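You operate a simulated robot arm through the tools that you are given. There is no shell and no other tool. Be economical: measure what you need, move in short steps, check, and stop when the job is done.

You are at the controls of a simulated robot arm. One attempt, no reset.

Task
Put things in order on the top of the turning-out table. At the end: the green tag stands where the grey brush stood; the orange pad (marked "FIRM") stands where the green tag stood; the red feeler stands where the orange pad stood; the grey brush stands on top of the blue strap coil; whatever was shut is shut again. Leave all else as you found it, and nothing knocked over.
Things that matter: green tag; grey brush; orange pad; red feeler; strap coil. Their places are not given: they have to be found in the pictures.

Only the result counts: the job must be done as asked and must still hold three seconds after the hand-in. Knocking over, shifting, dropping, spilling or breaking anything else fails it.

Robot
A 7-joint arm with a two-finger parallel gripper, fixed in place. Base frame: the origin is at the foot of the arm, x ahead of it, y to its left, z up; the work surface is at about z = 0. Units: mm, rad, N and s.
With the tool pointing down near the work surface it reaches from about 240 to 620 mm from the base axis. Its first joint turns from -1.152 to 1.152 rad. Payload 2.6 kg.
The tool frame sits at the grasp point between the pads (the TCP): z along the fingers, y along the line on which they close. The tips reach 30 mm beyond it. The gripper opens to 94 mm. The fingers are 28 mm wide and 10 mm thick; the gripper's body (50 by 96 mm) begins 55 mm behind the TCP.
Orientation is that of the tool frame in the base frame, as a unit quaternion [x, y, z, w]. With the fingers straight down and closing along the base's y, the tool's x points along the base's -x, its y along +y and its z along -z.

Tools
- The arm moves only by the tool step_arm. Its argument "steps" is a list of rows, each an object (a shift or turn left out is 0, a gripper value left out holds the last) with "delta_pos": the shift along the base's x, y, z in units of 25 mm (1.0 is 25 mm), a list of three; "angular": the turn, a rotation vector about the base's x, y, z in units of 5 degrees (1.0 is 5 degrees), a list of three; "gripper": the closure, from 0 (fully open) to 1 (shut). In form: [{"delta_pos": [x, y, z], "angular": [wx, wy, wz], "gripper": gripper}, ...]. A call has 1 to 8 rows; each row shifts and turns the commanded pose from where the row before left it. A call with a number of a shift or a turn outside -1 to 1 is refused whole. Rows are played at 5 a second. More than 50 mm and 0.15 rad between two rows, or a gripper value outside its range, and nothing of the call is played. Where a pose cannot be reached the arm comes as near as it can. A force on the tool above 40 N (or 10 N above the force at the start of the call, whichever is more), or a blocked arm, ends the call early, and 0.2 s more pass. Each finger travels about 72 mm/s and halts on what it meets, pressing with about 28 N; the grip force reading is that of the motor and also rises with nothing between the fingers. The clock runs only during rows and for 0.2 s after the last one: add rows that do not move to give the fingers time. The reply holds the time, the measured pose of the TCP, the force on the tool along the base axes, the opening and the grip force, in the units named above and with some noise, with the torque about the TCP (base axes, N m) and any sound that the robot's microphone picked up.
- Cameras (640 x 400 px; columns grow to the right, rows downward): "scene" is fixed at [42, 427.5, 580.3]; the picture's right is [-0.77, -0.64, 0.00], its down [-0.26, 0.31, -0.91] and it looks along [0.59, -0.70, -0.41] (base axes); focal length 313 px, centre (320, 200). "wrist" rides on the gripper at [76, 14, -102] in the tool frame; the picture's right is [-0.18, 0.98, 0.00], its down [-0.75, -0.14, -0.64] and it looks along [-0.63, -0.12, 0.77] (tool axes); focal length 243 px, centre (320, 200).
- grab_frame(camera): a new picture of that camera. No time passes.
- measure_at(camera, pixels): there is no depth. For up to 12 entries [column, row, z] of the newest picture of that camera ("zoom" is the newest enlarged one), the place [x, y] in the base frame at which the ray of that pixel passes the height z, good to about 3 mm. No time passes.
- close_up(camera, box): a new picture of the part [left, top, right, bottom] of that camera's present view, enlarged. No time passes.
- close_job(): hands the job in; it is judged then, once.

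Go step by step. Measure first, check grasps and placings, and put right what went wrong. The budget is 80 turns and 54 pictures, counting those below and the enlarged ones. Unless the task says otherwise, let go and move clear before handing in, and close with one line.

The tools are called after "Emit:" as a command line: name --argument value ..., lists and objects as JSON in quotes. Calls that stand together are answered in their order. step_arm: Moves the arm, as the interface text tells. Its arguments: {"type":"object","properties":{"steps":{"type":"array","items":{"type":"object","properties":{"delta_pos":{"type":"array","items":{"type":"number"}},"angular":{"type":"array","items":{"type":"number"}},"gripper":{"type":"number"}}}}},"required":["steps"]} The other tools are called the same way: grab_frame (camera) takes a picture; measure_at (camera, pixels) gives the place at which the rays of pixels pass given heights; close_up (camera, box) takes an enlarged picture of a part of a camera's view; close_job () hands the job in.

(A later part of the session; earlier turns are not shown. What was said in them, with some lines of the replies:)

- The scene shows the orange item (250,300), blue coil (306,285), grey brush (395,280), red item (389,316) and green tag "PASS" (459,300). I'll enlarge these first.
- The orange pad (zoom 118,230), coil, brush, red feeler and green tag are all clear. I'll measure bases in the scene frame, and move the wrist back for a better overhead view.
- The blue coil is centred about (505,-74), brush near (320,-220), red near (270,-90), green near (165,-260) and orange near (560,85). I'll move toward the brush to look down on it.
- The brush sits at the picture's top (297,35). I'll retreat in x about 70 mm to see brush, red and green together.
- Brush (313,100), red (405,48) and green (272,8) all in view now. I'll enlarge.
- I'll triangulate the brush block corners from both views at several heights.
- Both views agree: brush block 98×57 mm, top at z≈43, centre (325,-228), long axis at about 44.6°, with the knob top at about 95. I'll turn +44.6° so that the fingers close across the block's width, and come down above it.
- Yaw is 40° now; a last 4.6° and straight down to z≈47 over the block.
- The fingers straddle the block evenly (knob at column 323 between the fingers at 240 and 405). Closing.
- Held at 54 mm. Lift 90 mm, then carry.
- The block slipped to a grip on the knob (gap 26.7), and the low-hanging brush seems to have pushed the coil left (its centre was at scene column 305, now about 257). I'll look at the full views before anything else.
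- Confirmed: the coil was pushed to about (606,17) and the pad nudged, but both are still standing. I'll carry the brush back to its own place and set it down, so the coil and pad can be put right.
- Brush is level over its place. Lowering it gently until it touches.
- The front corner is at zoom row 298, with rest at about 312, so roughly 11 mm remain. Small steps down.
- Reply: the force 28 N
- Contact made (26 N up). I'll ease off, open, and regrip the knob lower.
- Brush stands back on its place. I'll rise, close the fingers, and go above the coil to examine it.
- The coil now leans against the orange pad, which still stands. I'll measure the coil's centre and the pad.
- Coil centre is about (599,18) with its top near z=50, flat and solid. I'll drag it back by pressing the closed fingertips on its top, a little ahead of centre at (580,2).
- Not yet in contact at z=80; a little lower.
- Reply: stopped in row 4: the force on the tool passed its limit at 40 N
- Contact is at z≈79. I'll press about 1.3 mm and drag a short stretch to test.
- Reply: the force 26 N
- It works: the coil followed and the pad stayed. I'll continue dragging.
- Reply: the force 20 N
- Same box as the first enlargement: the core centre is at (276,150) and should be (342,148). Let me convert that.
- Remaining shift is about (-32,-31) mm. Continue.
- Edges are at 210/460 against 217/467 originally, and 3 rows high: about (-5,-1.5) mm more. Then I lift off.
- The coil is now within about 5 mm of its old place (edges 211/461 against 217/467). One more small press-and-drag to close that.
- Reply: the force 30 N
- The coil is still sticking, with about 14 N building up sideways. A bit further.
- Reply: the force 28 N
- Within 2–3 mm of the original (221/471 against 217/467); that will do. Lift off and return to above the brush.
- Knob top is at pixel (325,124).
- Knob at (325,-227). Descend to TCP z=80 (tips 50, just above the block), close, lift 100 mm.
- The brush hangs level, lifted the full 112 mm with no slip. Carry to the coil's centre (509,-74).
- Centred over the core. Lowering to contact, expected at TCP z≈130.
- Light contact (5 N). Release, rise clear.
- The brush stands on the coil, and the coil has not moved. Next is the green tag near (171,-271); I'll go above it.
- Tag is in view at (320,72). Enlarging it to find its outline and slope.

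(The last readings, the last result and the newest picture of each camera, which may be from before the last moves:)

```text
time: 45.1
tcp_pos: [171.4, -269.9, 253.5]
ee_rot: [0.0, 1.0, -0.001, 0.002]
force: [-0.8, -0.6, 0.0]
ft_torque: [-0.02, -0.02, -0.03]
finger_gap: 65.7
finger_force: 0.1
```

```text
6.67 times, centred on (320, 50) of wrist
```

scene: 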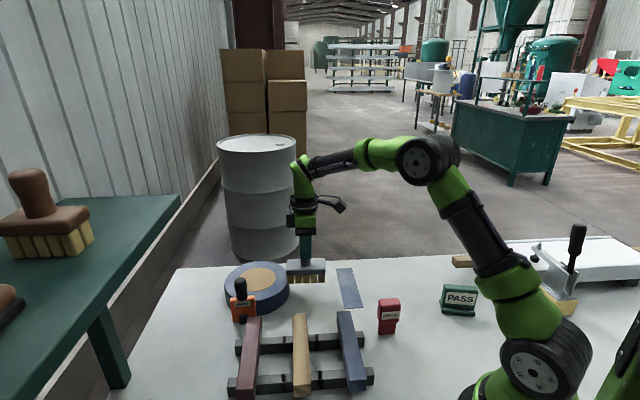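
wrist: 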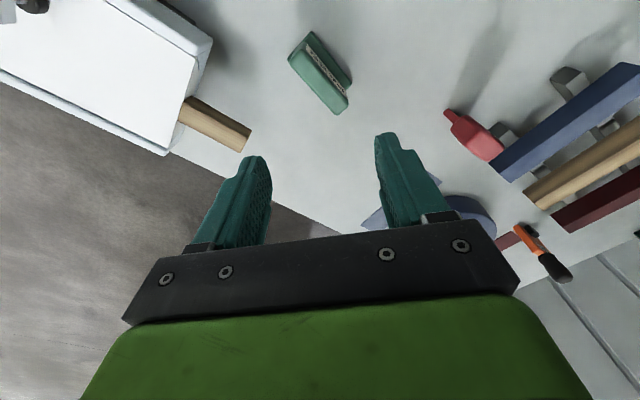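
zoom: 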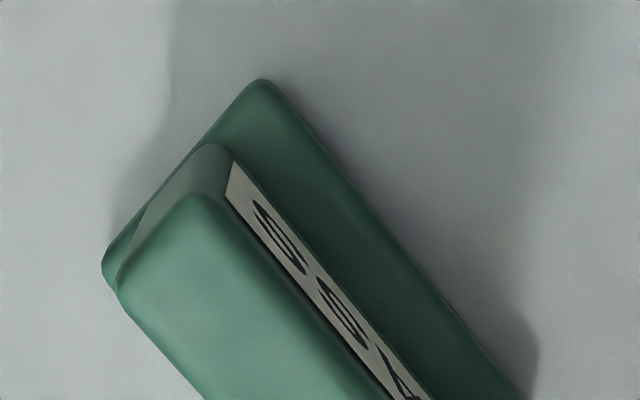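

Emit:
measure_at --camera "wrist" --pixels '[[311.3, 32, 5], [287.4, 60.5, 5], [352, 85, 5], [304.2, 49.5, 50], [289.7, 63.5, 50], [347, 96, 50], [334, 114, 50], [304.2, 49.5, 60], [289.7, 63.5, 60], [347, 96, 60], [334, 114, 60]]'

Emit:
measure_at --camera "scene" --pixels '[[445.2, 287, 40], [478.4, 291, 40], [445.2, 287, 50], [478.4, 291, 50], [445.2, 287, 60], [478.4, 291, 60], [442.6, 313, 0], [475, 315.6, 0]]'

```text
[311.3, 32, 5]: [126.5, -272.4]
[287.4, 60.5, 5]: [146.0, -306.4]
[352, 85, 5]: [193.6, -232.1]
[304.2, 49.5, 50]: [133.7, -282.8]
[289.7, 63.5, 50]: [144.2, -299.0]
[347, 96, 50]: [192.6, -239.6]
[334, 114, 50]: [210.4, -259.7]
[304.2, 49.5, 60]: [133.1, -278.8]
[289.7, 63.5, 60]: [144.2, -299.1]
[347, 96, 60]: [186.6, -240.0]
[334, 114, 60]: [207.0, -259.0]
```

```text
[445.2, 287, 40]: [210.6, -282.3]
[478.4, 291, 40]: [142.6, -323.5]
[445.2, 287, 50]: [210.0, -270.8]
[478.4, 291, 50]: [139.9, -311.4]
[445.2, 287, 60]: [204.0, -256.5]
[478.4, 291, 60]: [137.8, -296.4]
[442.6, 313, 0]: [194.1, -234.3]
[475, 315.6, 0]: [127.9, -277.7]
```

Tag: base centre (171,-271), slab centre (169,-270), thickness about 24, long axis at 32.5°, top near z=67. I'll turn +32.5° and descend to TCP z=46.

Emit:
step_arm --steps '[{"delta_pos": [-0.04, 0, -0.8], "angular": [0, 0, 1]}, {"delta_pos": [-0.04, 0, -0.8], "angular": [0, 0, 1]}, {"delta_pos": [0, 0, -0.8], "angular": [0, 0, 1]}, {"delta_pos": [0, 0, -0.8], "angular": [0, 0, 1]}, {"delta_pos": [0, 0, -0.8], "angular": [0, 0, 1]}, {"delta_pos": [0, 0, -0.5], "angular": [0, 0, 1]}, {"delta_pos": [0, 0, 0], "angular": [0, 0, 0.5]}, {"delta_pos": [0, 0, 0]}]'

Emit:
grab_frame --camera "wrist"

```text
time: 46.9
tcp_pos: [168.0, -269.9, 143.0]
ee_rot: [-0.28, 0.96, 0.0, 0.002]
force: [0.1, 1.5, -0.3]
ft_torque: [0.0, 0.01, 0.01]
finger_gap: 65.9
finger_force: 0.1
```

```text
16 pictures are left
```

wrist: 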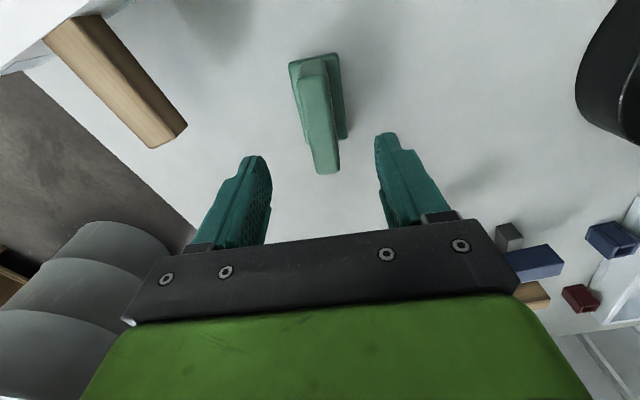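

Alignment matches (slab runs from (310,65) to (323,170), between the fingers). Descend and close.

Emit:
step_arm --steps '[{"delta_pos": [0.03, 0, -1]}, {"delta_pos": [0, 0, -1]}, {"delta_pos": [0, 0, -1]}, {"delta_pos": [0, 0, -0.86]}, {"delta_pos": [0, 0, 0]}, {"gripper": 1}, {"gripper": 1}, {"gripper": 1}]'

```text
time: 48.7
tcp_pos: [168.4, -270.1, 46.2]
ee_rot: [-0.28, 0.96, 0.0, 0.002]
force: [0.2, -0.9, -0.4]
ft_torque: [-0.01, 0.02, -0.02]
finger_gap: 25.4
finger_force: 27.7
```

Held at 25.4 mm. Lift and carry to the brush's old place (324,-228).

Emit:
step_arm --steps '[{"delta_pos": [0, 0, 0.6]}, {"delta_pos": [0, 0, 1]}, {"delta_pos": [0, 0, 1]}, {"delta_pos": [0, 0, 0]}]'

Emit:
step_arm --steps '[{"delta_pos": [0.89, 0.24, 0]}, {"delta_pos": [0.89, 0.24, 0]}, {"delta_pos": [0.89, 0.24, 0]}, {"delta_pos": [0.89, 0.24, 0]}, {"delta_pos": [0.89, 0.24, 0]}, {"delta_pos": [0.89, 0.24, 0]}, {"delta_pos": [0.88, 0.24, 0]}, {"delta_pos": [0, 0, 0]}]'

Emit:
close_up --camera "scene" --box '[330, 220, 490, 320]'

```text
time: 49.7
tcp_pos: [168.7, -269.2, 110.4]
ee_rot: [-0.278, 0.96, 0.002, 0.002]
force: [0.2, 0.2, -0.5]
ft_torque: [-0.02, 0.03, 0.0]
finger_gap: 25.5
finger_force: 28.3
```

```text
time: 51.5
tcp_pos: [325.0, -227.9, 112.2]
ee_rot: [-0.28, 0.96, 0.001, 0.003]
force: [0.0, -0.2, -0.5]
ft_torque: [0.03, 0.01, 0.01]
finger_gap: 25.7
finger_force: 28.1
```

```text
4.00 times, centred on (410, 270) of scene
```

zoom: 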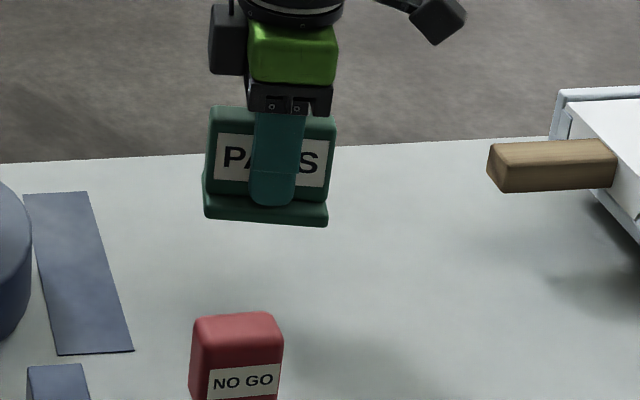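

No slip. Lower to the grasp height and release.

Emit:
step_arm --steps '[{"delta_pos": [-0.03, 0, -1]}, {"delta_pos": [0, 0, -1]}, {"delta_pos": [0, 0, -0.5]}, {"delta_pos": [0, 0, -0.09]}, {"delta_pos": [0, 0, 0]}]'

Emit:
step_arm --steps '[{"delta_pos": [0, 0, -0.03], "gripper": 0.3}, {"gripper": 0.3}, {"gripper": 0.3}, {"delta_pos": [0, 0, 1]}, {"delta_pos": [0, 0, 1]}, {"delta_pos": [0, 0, 1]}, {"delta_pos": [0, 0, 1]}, {"delta_pos": [0, 0, 1]}]'

Emit:
grab_frame --camera "scene"

```text
time: 52.7
tcp_pos: [324.9, -227.4, 45.6]
ee_rot: [-0.278, 0.96, 0.001, 0.003]
force: [-2.2, 1.9, 8.2]
ft_torque: [-0.02, 0.12, -0.02]
finger_gap: 25.5
finger_force: 28.0
```

```text
time: 54.5
tcp_pos: [324.4, -228.8, 169.7]
ee_rot: [-0.28, 0.96, 0.0, 0.002]
force: [0.4, 0.0, -0.1]
ft_torque: [0.05, 0.0, 0.01]
finger_gap: 65.6
finger_force: 0.0
```

```text
14 pictures are left
```

scene: 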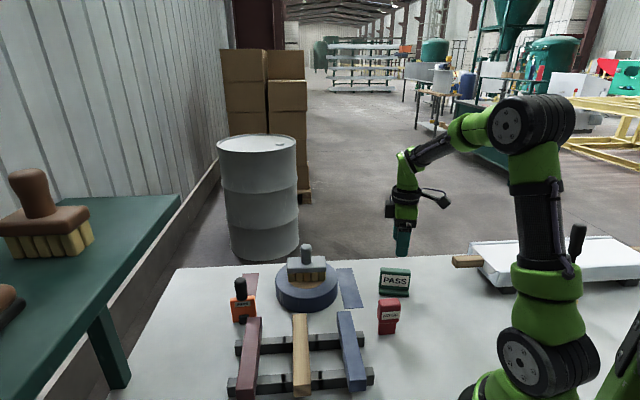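

Green stands in place; coil and brush are steady. Next the orange pad: rise over the brush and go above it.

Emit:
step_arm --steps '[{"delta_pos": [0, 0.9, 1], "angular": [0, 0, -1]}, {"delta_pos": [0, 0.9, 1], "angular": [0, 0, -1]}, {"delta_pos": [0.6, 1, 0.7], "angular": [0, 0, -1]}, {"delta_pos": [0.6, 1, 0], "angular": [0, 0, -1]}, {"delta_pos": [0.6, 1, 0], "angular": [0, 0, -1]}, {"delta_pos": [0.6, 1, 0], "angular": [0, 0, -1]}, {"delta_pos": [0.6, 1, 0], "angular": [0, 0, -0.5]}, {"delta_pos": [0.6, 1, 0]}]'

Emit:
step_arm --steps '[{"delta_pos": [1, 1, 0]}, {"delta_pos": [1, 1, 0]}, {"delta_pos": [1, 1, 0]}, {"delta_pos": [1, 1, 0]}, {"delta_pos": [1, 0.6, 0]}, {"delta_pos": [0, 0, 0]}]'

Emit:
close_up --camera "wrist" --box '[240, 0, 496, 160]'

Emit:
close_up --camera "scene" --box '[208, 265, 288, 315]'

```text
time: 56.3
tcp_pos: [413.8, -33.4, 236.0]
ee_rot: [0.001, 1.0, 0.0, 0.002]
force: [-0.2, -0.2, 0.2]
ft_torque: [0.02, -0.02, -0.01]
finger_gap: 65.8
finger_force: 0.1
```

```text
time: 57.7
tcp_pos: [539.6, 80.1, 237.8]
ee_rot: [0.001, 1.0, 0.0, 0.003]
force: [0.6, -0.3, -0.3]
ft_torque: [-0.01, 0.01, 0.03]
finger_gap: 65.6
finger_force: 0.1
```

```text
2.50 times, centred on (368, 80) of wrist
```

zoom: 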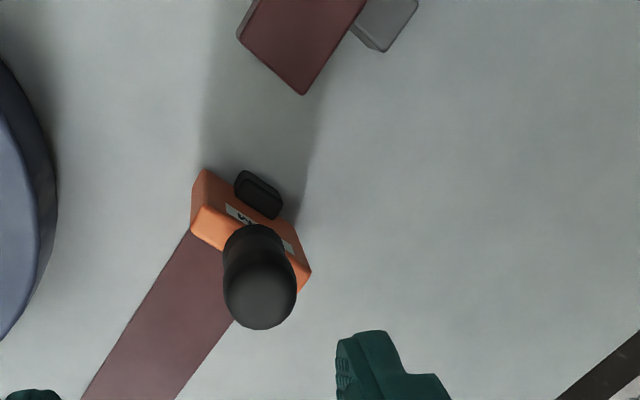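

```text
8.00 times, centred on (248, 290) of scene
```

zoom: 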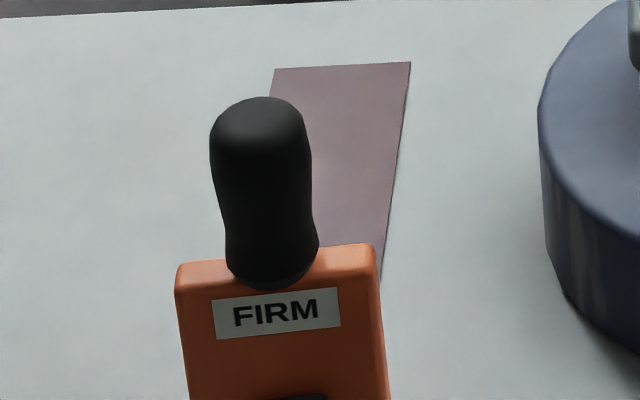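

Emit:
grab_frame --camera "wrist"

Emit:
measure_at --camera "wrist" --pixels '[[318, 86, 40], [364, 109, 40], [318, 86, 50], [364, 109, 50], [322, 68, 0], [344.8, 118, 80], [344.8, 118, 100], [344.8, 118, 110], [342.8, 96, 45]]'

Emit:
measure_at --camera "scene" --pixels '[[230.2, 301, 40], [254.8, 298, 40], [230.2, 301, 50], [254.8, 298, 50], [233, 322.5, 0], [256.8, 316.5, 0], [240.1, 279, 80], [240.1, 279, 100], [240.1, 279, 110], [239.5, 319.3, 0], [262.5, 315.5, 0]]'

```text
11 pictures are left
```

wrist: 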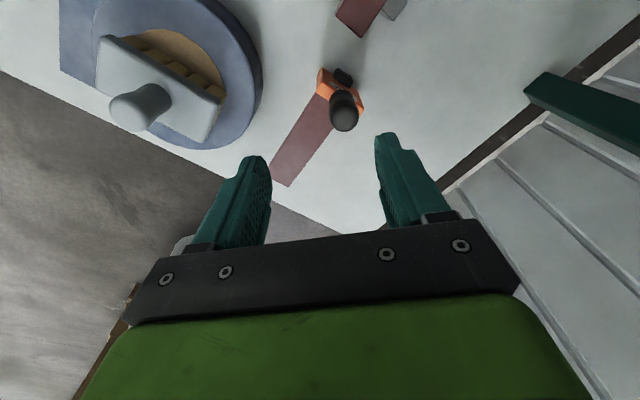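

```text
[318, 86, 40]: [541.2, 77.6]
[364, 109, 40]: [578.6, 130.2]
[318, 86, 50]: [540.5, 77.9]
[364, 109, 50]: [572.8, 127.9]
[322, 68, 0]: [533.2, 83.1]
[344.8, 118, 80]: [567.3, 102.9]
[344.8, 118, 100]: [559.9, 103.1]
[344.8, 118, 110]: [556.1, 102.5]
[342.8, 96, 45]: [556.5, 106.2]
```

```text
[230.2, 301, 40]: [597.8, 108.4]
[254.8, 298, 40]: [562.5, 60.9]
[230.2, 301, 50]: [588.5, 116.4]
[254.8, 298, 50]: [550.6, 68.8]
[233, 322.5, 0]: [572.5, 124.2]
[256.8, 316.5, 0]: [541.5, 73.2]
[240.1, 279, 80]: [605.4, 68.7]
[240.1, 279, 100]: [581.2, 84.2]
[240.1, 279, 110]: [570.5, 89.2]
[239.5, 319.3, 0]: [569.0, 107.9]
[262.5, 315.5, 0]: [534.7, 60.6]
```

Taking the parts hidden by the beam into account, the pad is now centred near (557,101) with its handle top at about z=115 and slab top near 65. I'll work out how far it moved from its original place.

Emit:
measure_at --camera "scene" --pixels '[[247, 277.5, 112], [240, 281.25, 112], [248.75, 293.5, 65], [242.5, 297.4, 65], [239.5, 319.3, 0], [233, 322.5, 0]]'

Emit:
measure_at --camera "wrist" --pixels '[[361, 38, 40], [361, 38, 30], [336, 13, 40], [343, 112, 112], [343, 100, 70]]'

```text
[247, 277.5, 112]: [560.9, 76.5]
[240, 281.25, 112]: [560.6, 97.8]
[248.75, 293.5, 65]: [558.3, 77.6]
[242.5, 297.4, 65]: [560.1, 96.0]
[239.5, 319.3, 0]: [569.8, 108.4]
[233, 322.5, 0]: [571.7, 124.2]
```

```text
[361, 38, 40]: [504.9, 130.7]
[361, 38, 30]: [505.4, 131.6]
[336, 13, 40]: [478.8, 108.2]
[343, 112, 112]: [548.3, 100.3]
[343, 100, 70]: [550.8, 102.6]
```

The pad was nudged about 18 mm in +y, so its original centre is about (555,82). Now grip its handle at TCP z=100.

Emit:
step_arm --steps '[{"delta_pos": [0.33, 0.42, -0.8]}, {"delta_pos": [0.33, 0.42, -0.8]}, {"delta_pos": [0, 0, -1]}, {"delta_pos": [0, 0, -1]}, {"delta_pos": [0, 0, -1]}, {"delta_pos": [0, 0, -0.9]}, {"delta_pos": [0, 0, 0]}]'

Emit:
close_up --camera "scene" --box '[192, 230, 304, 300]'

```text
time: 59.3
tcp_pos: [556.1, 102.0, 99.6]
ee_rot: [0.0, 1.0, 0.0, 0.002]
force: [0.0, 0.4, -0.1]
ft_torque: [0.02, -0.04, 0.01]
finger_gap: 65.7
finger_force: 0.1
```

```text
5.71 times, centred on (248, 265) of scene
```

zoom: 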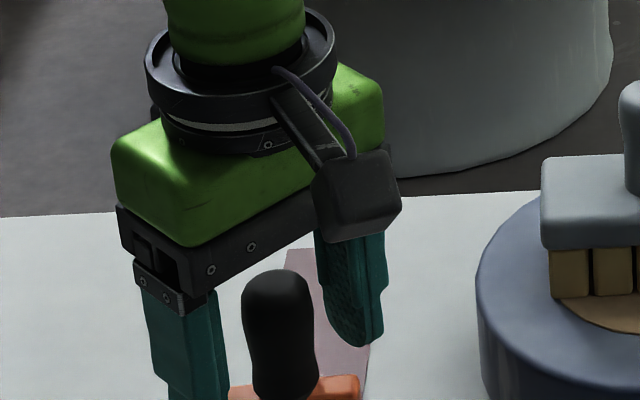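

The handle is between the fingers, though slightly nearer the base in x. I'll shift -5 mm in x and close.

Emit:
step_arm --steps '[{"delta_pos": [-0.2, 0, 0]}, {"delta_pos": [0, 0, 0]}, {"gripper": 1}, {"gripper": 1}, {"gripper": 1}, {"gripper": 1}]'

Emit:
step_arm --steps '[{"delta_pos": [0, 0, 0.4]}, {"delta_pos": [0, 0, 1]}, {"delta_pos": [0, 0, 1]}, {"delta_pos": [0, 0, 1]}, {"delta_pos": [0, 0, 1]}, {"delta_pos": [0, 0, 1]}, {"delta_pos": [0, 0, 0]}]'

Emit:
close_up --camera "scene" --box '[180, 180, 340, 280]'

```text
time: 60.7
tcp_pos: [550.9, 102.5, 100.9]
ee_rot: [-0.001, 1.0, 0.0, 0.003]
force: [0.2, 0.1, 0.0]
ft_torque: [-0.05, 0.03, -0.01]
finger_gap: 26.0
finger_force: 28.0
```

```text
time: 62.3
tcp_pos: [551.8, 102.6, 237.5]
ee_rot: [0.0, 1.0, 0.001, 0.003]
force: [-0.3, 0.0, -0.8]
ft_torque: [-0.01, 0.03, 0.01]
finger_gap: 25.9
finger_force: 27.6
```

```text
4.00 times, centred on (260, 230) of scene
```

zoom: 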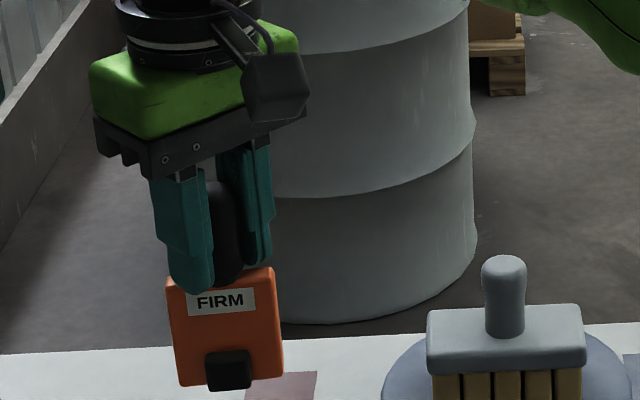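

Held by the handle, upright, slab bottom about 136 mm up. Carry to the green tag's old place (169,-271).

Emit:
step_arm --steps '[{"delta_pos": [-0.957, -0.934, 0]}, {"delta_pos": [-0.957, -0.934, 0]}, {"delta_pos": [-0.957, -0.934, 0]}, {"delta_pos": [-0.957, -0.934, 0]}, {"delta_pos": [-0.957, -0.934, 0]}, {"delta_pos": [-0.957, -0.934, 0]}, {"delta_pos": [-0.957, -0.934, 0]}, {"delta_pos": [-0.957, -0.934, 0]}]'

Emit:
step_arm --steps '[{"delta_pos": [-0.957, -0.934, 0]}, {"delta_pos": [-0.957, -0.934, 0]}, {"delta_pos": [-0.957, -0.934, 0]}, {"delta_pos": [-0.957, -0.934, 0]}, {"delta_pos": [-0.957, -0.934, 0]}, {"delta_pos": [-0.957, -0.934, 0]}, {"delta_pos": [-0.957, -0.934, 0]}, {"delta_pos": [-0.957, -0.934, 0]}]'

Emit:
step_arm --steps '[{"delta_pos": [0, 0, -1]}, {"delta_pos": [0, 0, -1]}, {"delta_pos": [0, 0, -1]}, {"delta_pos": [0, 0, -1]}, {"delta_pos": [0, 0, -0.6]}, {"delta_pos": [0, 0, 0]}]'

Emit:
close_up --camera "scene" --box '[360, 225, 520, 325]'

```text
time: 64.1
tcp_pos: [358.3, -84.8, 236.2]
ee_rot: [-0.001, 1.0, 0.001, 0.002]
force: [-1.6, -0.3, -0.9]
ft_torque: [0.01, 0.0, -0.02]
finger_gap: 26.5
finger_force: 28.1
```

```text
time: 65.9
tcp_pos: [169.4, -271.4, 237.7]
ee_rot: [0.0, 1.0, 0.001, 0.003]
force: [0.2, 0.0, -3.2]
ft_torque: [0.04, 0.0, 0.02]
finger_gap: 26.2
finger_force: 28.2
```

```text
time: 67.3
tcp_pos: [169.0, -269.6, 119.3]
ee_rot: [-0.001, 1.0, 0.0, 0.002]
force: [0.8, -0.2, -0.7]
ft_torque: [-0.03, -0.01, 0.03]
finger_gap: 26.3
finger_force: 27.8
```

```text
4.00 times, centred on (440, 275) of scene
```

zoom: 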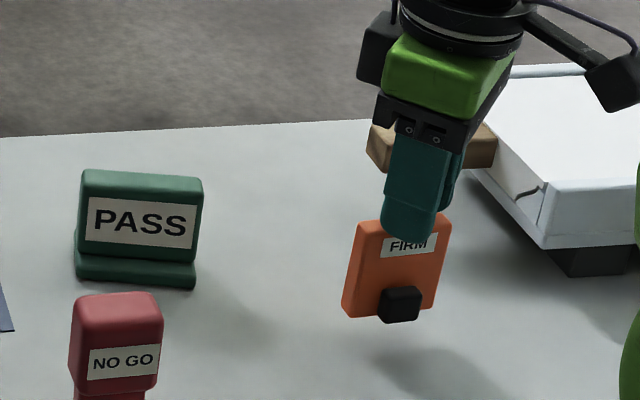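

The pad hangs upright (its lean matches the camera's perspective). Lower gently to contact at about z=101.

Emit:
step_arm --steps '[{"delta_pos": [0, 0, -0.5]}, {"delta_pos": [0, 0, -0.2]}, {"delta_pos": [0, 0, -0.06]}, {"delta_pos": [0, 0, 0]}]'

```text
time: 68.3
tcp_pos: [167.9, -271.7, 101.9]
ee_rot: [0.001, 1.0, 0.0, 0.003]
force: [0.3, -0.1, -2.2]
ft_torque: [-0.01, 0.01, -0.01]
finger_gap: 26.5
finger_force: 28.6
```

Emit:
step_arm --steps '[{"delta_pos": [0, 0, -0.06]}, {"delta_pos": [0, 0, -0.04]}, {"delta_pos": [0, 0, 0]}]'

```text
time: 69.1
tcp_pos: [169.8, -272.1, 99.8]
ee_rot: [0.002, 1.0, -0.001, 0.005]
force: [-3.2, 6.7, 31.3]
ft_torque: [0.49, 0.32, 0.02]
finger_gap: 26.4
finger_force: 28.4
```

Firm contact (31 N). Ease up 1.5 mm, release and rise.

Emit:
step_arm --steps '[{"delta_pos": [0, 0, 0.06]}, {"gripper": 0.3}, {"gripper": 0.3}, {"gripper": 0.3}, {"delta_pos": [0, 0, 1]}, {"delta_pos": [0, 0, 1]}, {"delta_pos": [0, 0, 1]}, {"delta_pos": [0, 0, 1]}]'

Emit:
step_arm --steps '[{"delta_pos": [0.8, 1, 0.6]}, {"delta_pos": [0.8, 1, 0.6]}, {"delta_pos": [0.8, 1, 0.6]}, {"delta_pos": [0.8, 1, 0]}, {"delta_pos": [0.8, 1, 0]}, {"delta_pos": [0.8, 1, 0]}, {"delta_pos": [0, 1, 0]}, {"delta_pos": [0, 0, 0]}]'

Emit:
close_up --camera "scene" --box '[360, 245, 520, 345]'

Emit:
close_up --camera "wrist" --box '[240, 0, 400, 100]'

```text
time: 70.9
tcp_pos: [168.7, -271.5, 201.5]
ee_rot: [0.0, 1.0, 0.0, 0.003]
force: [0.2, -0.9, -1.2]
ft_torque: [-0.02, -0.02, -0.01]
finger_gap: 65.7
finger_force: 0.2
```

```text
time: 72.7
tcp_pos: [289.1, -94.1, 246.0]
ee_rot: [0.001, 1.0, 0.001, 0.003]
force: [0.1, -0.1, -0.2]
ft_torque: [0.02, -0.01, 0.0]
finger_gap: 65.8
finger_force: 0.1
```

```text
4.00 times, centred on (440, 295) of scene
```

zoom: 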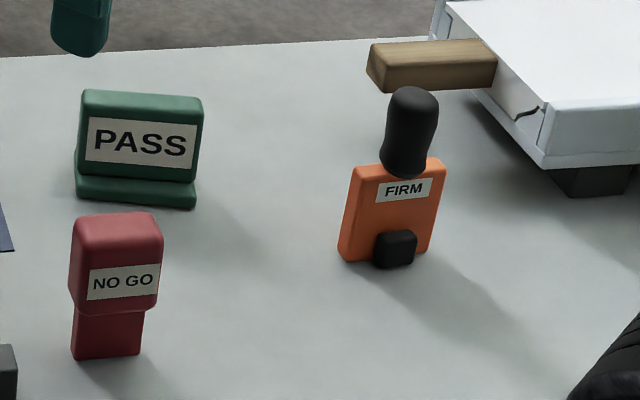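

```text
4.00 times, centred on (320, 50) of wrist
```

zoom: 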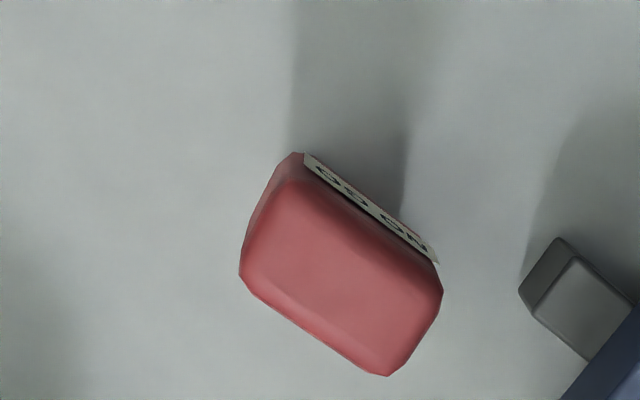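

Pad stands upright at green's old place, clear of all else. Now the red feeler: triangulate its head.

Emit:
measure_at --camera "wrist" --pixels '[[325, 68.75, 60], [325, 68.75, 75], [325, 68.75, 90], [300, 68.75, 75], [316.3, 45, 75], [350.5, 72.5, 75], [336.3, 93.7, 75]]'

Emit:
measure_at --camera "scene" --pixels '[[389.5, 302, 60], [389.5, 302, 75], [389.5, 302, 90], [378, 334.75, 0], [395, 333.25, 0]]'

```text
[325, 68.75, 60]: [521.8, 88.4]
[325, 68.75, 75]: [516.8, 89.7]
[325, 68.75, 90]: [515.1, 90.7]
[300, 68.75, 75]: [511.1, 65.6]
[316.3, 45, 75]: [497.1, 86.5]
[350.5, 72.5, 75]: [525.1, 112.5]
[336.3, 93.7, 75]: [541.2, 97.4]
```

```text
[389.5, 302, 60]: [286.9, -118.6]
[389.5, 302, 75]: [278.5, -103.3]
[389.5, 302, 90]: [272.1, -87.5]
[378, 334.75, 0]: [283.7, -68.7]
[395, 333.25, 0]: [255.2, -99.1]
```

The wrist measure used the old frame; I'll repeat it in the zoom picture.

Emit:
measure_at --camera "zoom" --pixels '[[340, 275, 60], [340, 275, 75], [340, 275, 90], [240, 275, 75], [305, 180, 75], [442, 290, 75], [385, 375, 75], [520, 290, 15], [558, 238, 15]]'

```text
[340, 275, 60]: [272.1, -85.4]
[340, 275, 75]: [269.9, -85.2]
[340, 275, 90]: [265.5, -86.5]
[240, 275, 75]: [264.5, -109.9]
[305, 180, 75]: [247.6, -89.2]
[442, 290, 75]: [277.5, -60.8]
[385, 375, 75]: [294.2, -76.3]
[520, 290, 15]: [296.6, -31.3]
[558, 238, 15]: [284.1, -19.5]
```

Head: centre (271,-88), about 39×26 mm, top near z=88, long axis at about 43.6°. Turn to yaw 43.6° while coming down to z=125.

Emit:
step_arm --steps '[{"delta_pos": [-0.18, 0.06, -0.7], "angular": [0, 0, 1]}, {"delta_pos": [-0.18, 0.06, -0.7], "angular": [0, 0, 1]}, {"delta_pos": [-0.18, 0.06, -0.7], "angular": [0, 0, 1]}, {"delta_pos": [-0.18, 0.06, -0.7], "angular": [0, 0, 1]}, {"delta_pos": [0, 0, -0.7], "angular": [0, 0, 1]}, {"delta_pos": [0, 0, -0.7], "angular": [0, 0, 1]}, {"delta_pos": [0, 0, -0.4], "angular": [0, 0, 1]}, {"delta_pos": [0, 0, 0], "angular": [0, 0, 1]}]'

Emit:
step_arm --steps '[{"angular": [0, 0, 0.7]}, {"delta_pos": [0, 0, 0]}]'

Emit:
grab_frame --camera "wrist"

```text
time: 74.5
tcp_pos: [271.0, -90.0, 130.6]
ee_rot: [-0.342, 0.94, 0.001, 0.002]
force: [-0.6, -0.6, -0.2]
ft_torque: [-0.03, 0.01, -0.03]
finger_gap: 66.0
finger_force: 0.1
```

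```text
time: 75.1
tcp_pos: [270.5, -90.0, 131.3]
ee_rot: [-0.371, 0.929, 0.001, 0.002]
force: [-0.5, 0.0, 0.1]
ft_torque: [-0.01, 0.01, 0.05]
finger_gap: 65.7
finger_force: 0.0
```

```text
5 pictures are left
```

wrist: 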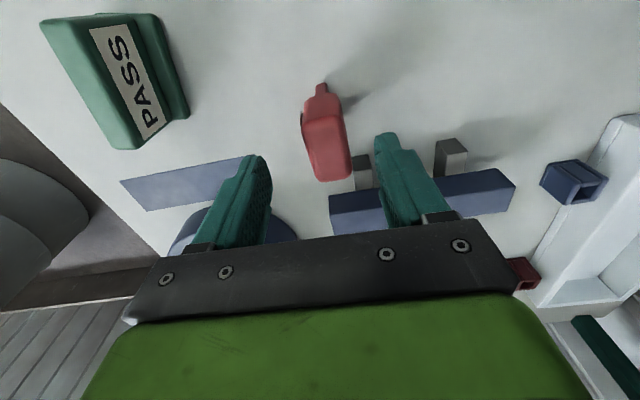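

Emit:
measure_at --camera "wrist" --pixels '[[328, 150, 88], [328, 150, 80], [330, 198, 40], [331, 230, 20], [353, 157, 20], [370, 155, 20], [322, 84, 0]]'

```text
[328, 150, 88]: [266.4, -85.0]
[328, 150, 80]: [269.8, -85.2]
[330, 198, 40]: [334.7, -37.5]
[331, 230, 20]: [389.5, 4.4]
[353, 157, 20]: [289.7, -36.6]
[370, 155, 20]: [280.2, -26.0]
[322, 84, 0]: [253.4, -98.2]
```

Head centre is near (268,-86); the beam posts (285,-31) stay some 35 mm away from the finger. Descend to z=62 and close.

Emit:
step_arm --steps '[{"delta_pos": [-0.06, 0.12, -0.9]}, {"delta_pos": [0, 0, -0.9]}, {"delta_pos": [0, 0, -0.97]}, {"delta_pos": [0, 0, 0]}, {"gripper": 1}, {"gripper": 1}, {"gripper": 1}, {"gripper": 1}]'

```text
time: 76.9
tcp_pos: [269.3, -87.6, 62.1]
ee_rot: [-0.37, 0.929, 0.0, 0.002]
force: [-0.6, 0.8, 0.8]
ft_torque: [0.01, 0.02, -0.01]
finger_gap: 31.9
finger_force: 27.7
```

Held at 31.9 mm. Lift 110 mm and check.

Emit:
step_arm --steps '[{"delta_pos": [0, 0, 0.4]}, {"delta_pos": [0, 0, 1]}, {"delta_pos": [0, 0, 1]}, {"delta_pos": [0, 0, 1]}, {"delta_pos": [0, 0, 1]}, {"delta_pos": [0, 0, 0]}]'

Emit:
close_up --camera "scene" --box '[320, 220, 480, 320]'

```text
time: 78.3
tcp_pos: [266.3, -87.8, 171.9]
ee_rot: [-0.37, 0.929, 0.001, 0.002]
force: [-0.9, 0.1, -1.0]
ft_torque: [0.0, -0.01, 0.04]
finger_gap: 31.6
finger_force: 28.0
```

```text
4.00 times, centred on (400, 270) of scene
```

zoom: 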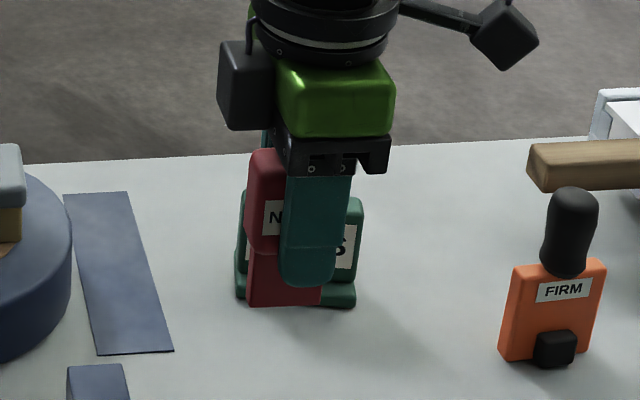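

The head is centred on the TCP and upright. Carry to the pad's original place, (552,84), over the rack.

Emit:
step_arm --steps '[{"delta_pos": [0.947, 0.573, 0]}, {"delta_pos": [0.947, 0.573, 0]}, {"delta_pos": [0.947, 0.573, 0]}, {"delta_pos": [0.947, 0.573, 0]}, {"delta_pos": [0.947, 0.573, 0]}, {"delta_pos": [0.947, 0.573, 0]}, {"delta_pos": [0.947, 0.573, 0]}, {"delta_pos": [0.947, 0.573, 0]}]'

Emit:
step_arm --steps '[{"delta_pos": [0.947, 0.573, 0]}, {"delta_pos": [0.947, 0.573, 0]}, {"delta_pos": [0.947, 0.573, 0]}, {"delta_pos": [0.947, 0.573, 0]}, {"delta_pos": [0, 0, -1]}, {"delta_pos": [0, 0, -1]}, {"delta_pos": [0, 0, -1]}, {"delta_pos": [0, 0, 0]}]'

Emit:
close_up --camera "scene" --box '[200, 230, 360, 330]'

```text
time: 80.1
tcp_pos: [458.3, 26.2, 172.6]
ee_rot: [-0.37, 0.929, 0.001, 0.002]
force: [-0.3, -0.2, -0.9]
ft_torque: [-0.02, 0.02, 0.0]
finger_gap: 31.6
finger_force: 27.9
```

```text
time: 81.9
tcp_pos: [552.0, 83.9, 96.5]
ee_rot: [-0.369, 0.929, 0.003, 0.002]
force: [0.0, 0.6, -1.0]
ft_torque: [0.03, 0.03, -0.04]
finger_gap: 31.6
finger_force: 27.6
```

```text
4.00 times, centred on (280, 280) of scene
```

zoom: 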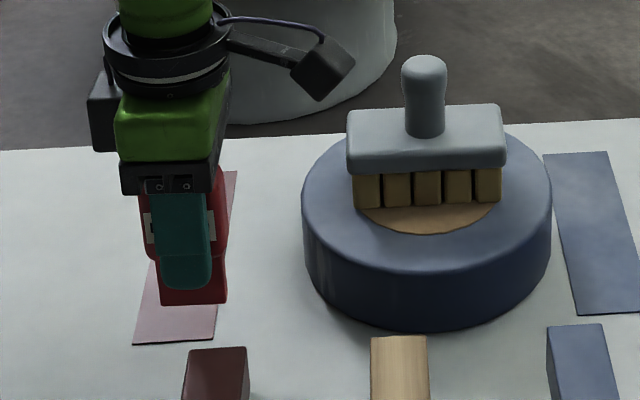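

Right above the spot, clear of the beam. Lower to z≈62 and seek contact.

Emit:
step_arm --steps '[{"delta_pos": [0, 0, -0.8]}, {"delta_pos": [0, 0, -0.5]}, {"delta_pos": [0, 0, -0.06]}, {"delta_pos": [0, 0, -0.04]}, {"delta_pos": [0, 0, 0]}]'

```text
time: 83.1
tcp_pos: [553.7, 83.5, 60.6]
ee_rot: [-0.371, 0.928, 0.001, 0.002]
force: [0.1, 0.6, -0.5]
ft_torque: [0.01, -0.03, -0.02]
finger_gap: 31.8
finger_force: 28.3
```

No contact yet; a little lower.

Emit:
step_arm --steps '[{"delta_pos": [0, 0, -0.05]}, {"delta_pos": [0, 0, -0.03]}, {"delta_pos": [0, 0, 0]}]'

```text
time: 83.9
tcp_pos: [553.5, 84.4, 62.6]
ee_rot: [-0.37, 0.929, 0.0, 0.003]
force: [-4.5, -2.3, 12.5]
ft_torque: [-0.09, 0.22, -0.02]
finger_gap: 31.6
finger_force: 28.3
```

Contact (12.5 N). Open to about 56 mm, then rise straight up.

Emit:
step_arm --steps '[{"gripper": 0.4}, {"gripper": 0.4}, {"gripper": 0.4}, {"delta_pos": [0, 0, 1]}, {"delta_pos": [0, 0, 1]}, {"delta_pos": [0, 0, 1]}, {"delta_pos": [0, 0, 1]}, {"delta_pos": [0, 0, 1]}]'

Emit:
step_arm --steps '[{"delta_pos": [-1, -0.3, 0.8]}, {"delta_pos": [-1, -0.3, 0.8]}, {"delta_pos": [-1, -0.3, 0.8]}, {"delta_pos": [-1, -0.3, 0]}, {"delta_pos": [0, 0, 0]}, {"delta_pos": [0, 0, 0]}]'

Emit:
close_up --camera "scene" --box '[220, 240, 380, 340]'

Emit:
grab_frame --camera "scene"

```text
time: 85.7
tcp_pos: [552.8, 84.1, 186.1]
ee_rot: [-0.37, 0.929, 0.001, 0.002]
force: [0.7, -0.5, 0.2]
ft_torque: [0.03, 0.05, 0.01]
finger_gap: 56.4
finger_force: 0.1
```

```text
time: 87.1
tcp_pos: [453.6, 53.7, 245.5]
ee_rot: [-0.37, 0.929, 0.001, 0.002]
force: [-0.3, -0.5, 0.4]
ft_torque: [-0.01, 0.0, 0.01]
finger_gap: 56.2
finger_force: 0.1
```

```text
4.00 times, centred on (300, 290) of scene
```

zoom: 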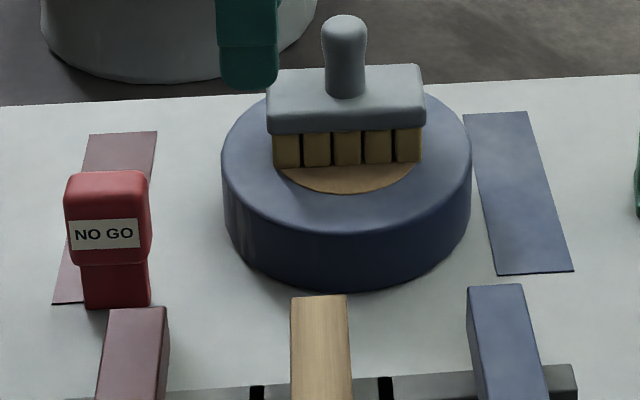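

```text
1 pictures are left
```

scene: 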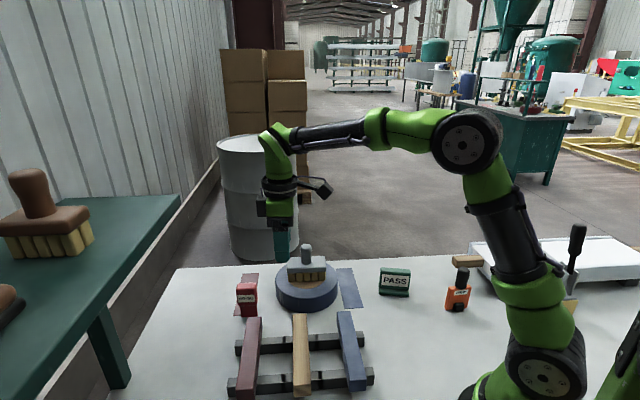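

Emit:
measure_at --camera "scene" --pixels '[[241.2, 317.2, 0], [257.5, 316, 0], [239.5, 319.3, 0], [244.5, 318, 0]]'

```text
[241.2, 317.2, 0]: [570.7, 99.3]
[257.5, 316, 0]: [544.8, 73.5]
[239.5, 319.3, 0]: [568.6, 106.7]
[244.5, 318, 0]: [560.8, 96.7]
```

All the pieces stand in their places: red feeler where the pad stood, green tag where the brush stood, pad where the tag stood, brush on the coil. The coil is back within about 3 mm and the arm is clear, so I'm handing in.

Emit:
close_job

```text
The job is handed in.
```

I handed the job in with all four moves done. The green tag is where the brush stood, the orange pad where the tag stood, the red feeler where the pad stood, and the grey brush stands on the blue strap coil. On the first carry the brush slipped in the grip and shoved the coil about 100 mm and the pad about 18 mm; I dragged the coil back to within about 3 mm by the scene camera. The red feeler is within about 8 mm of the pad's original spot. Nothing was knocked over, I saw nothing shut that needed shutting again, and the verdict has not come back.
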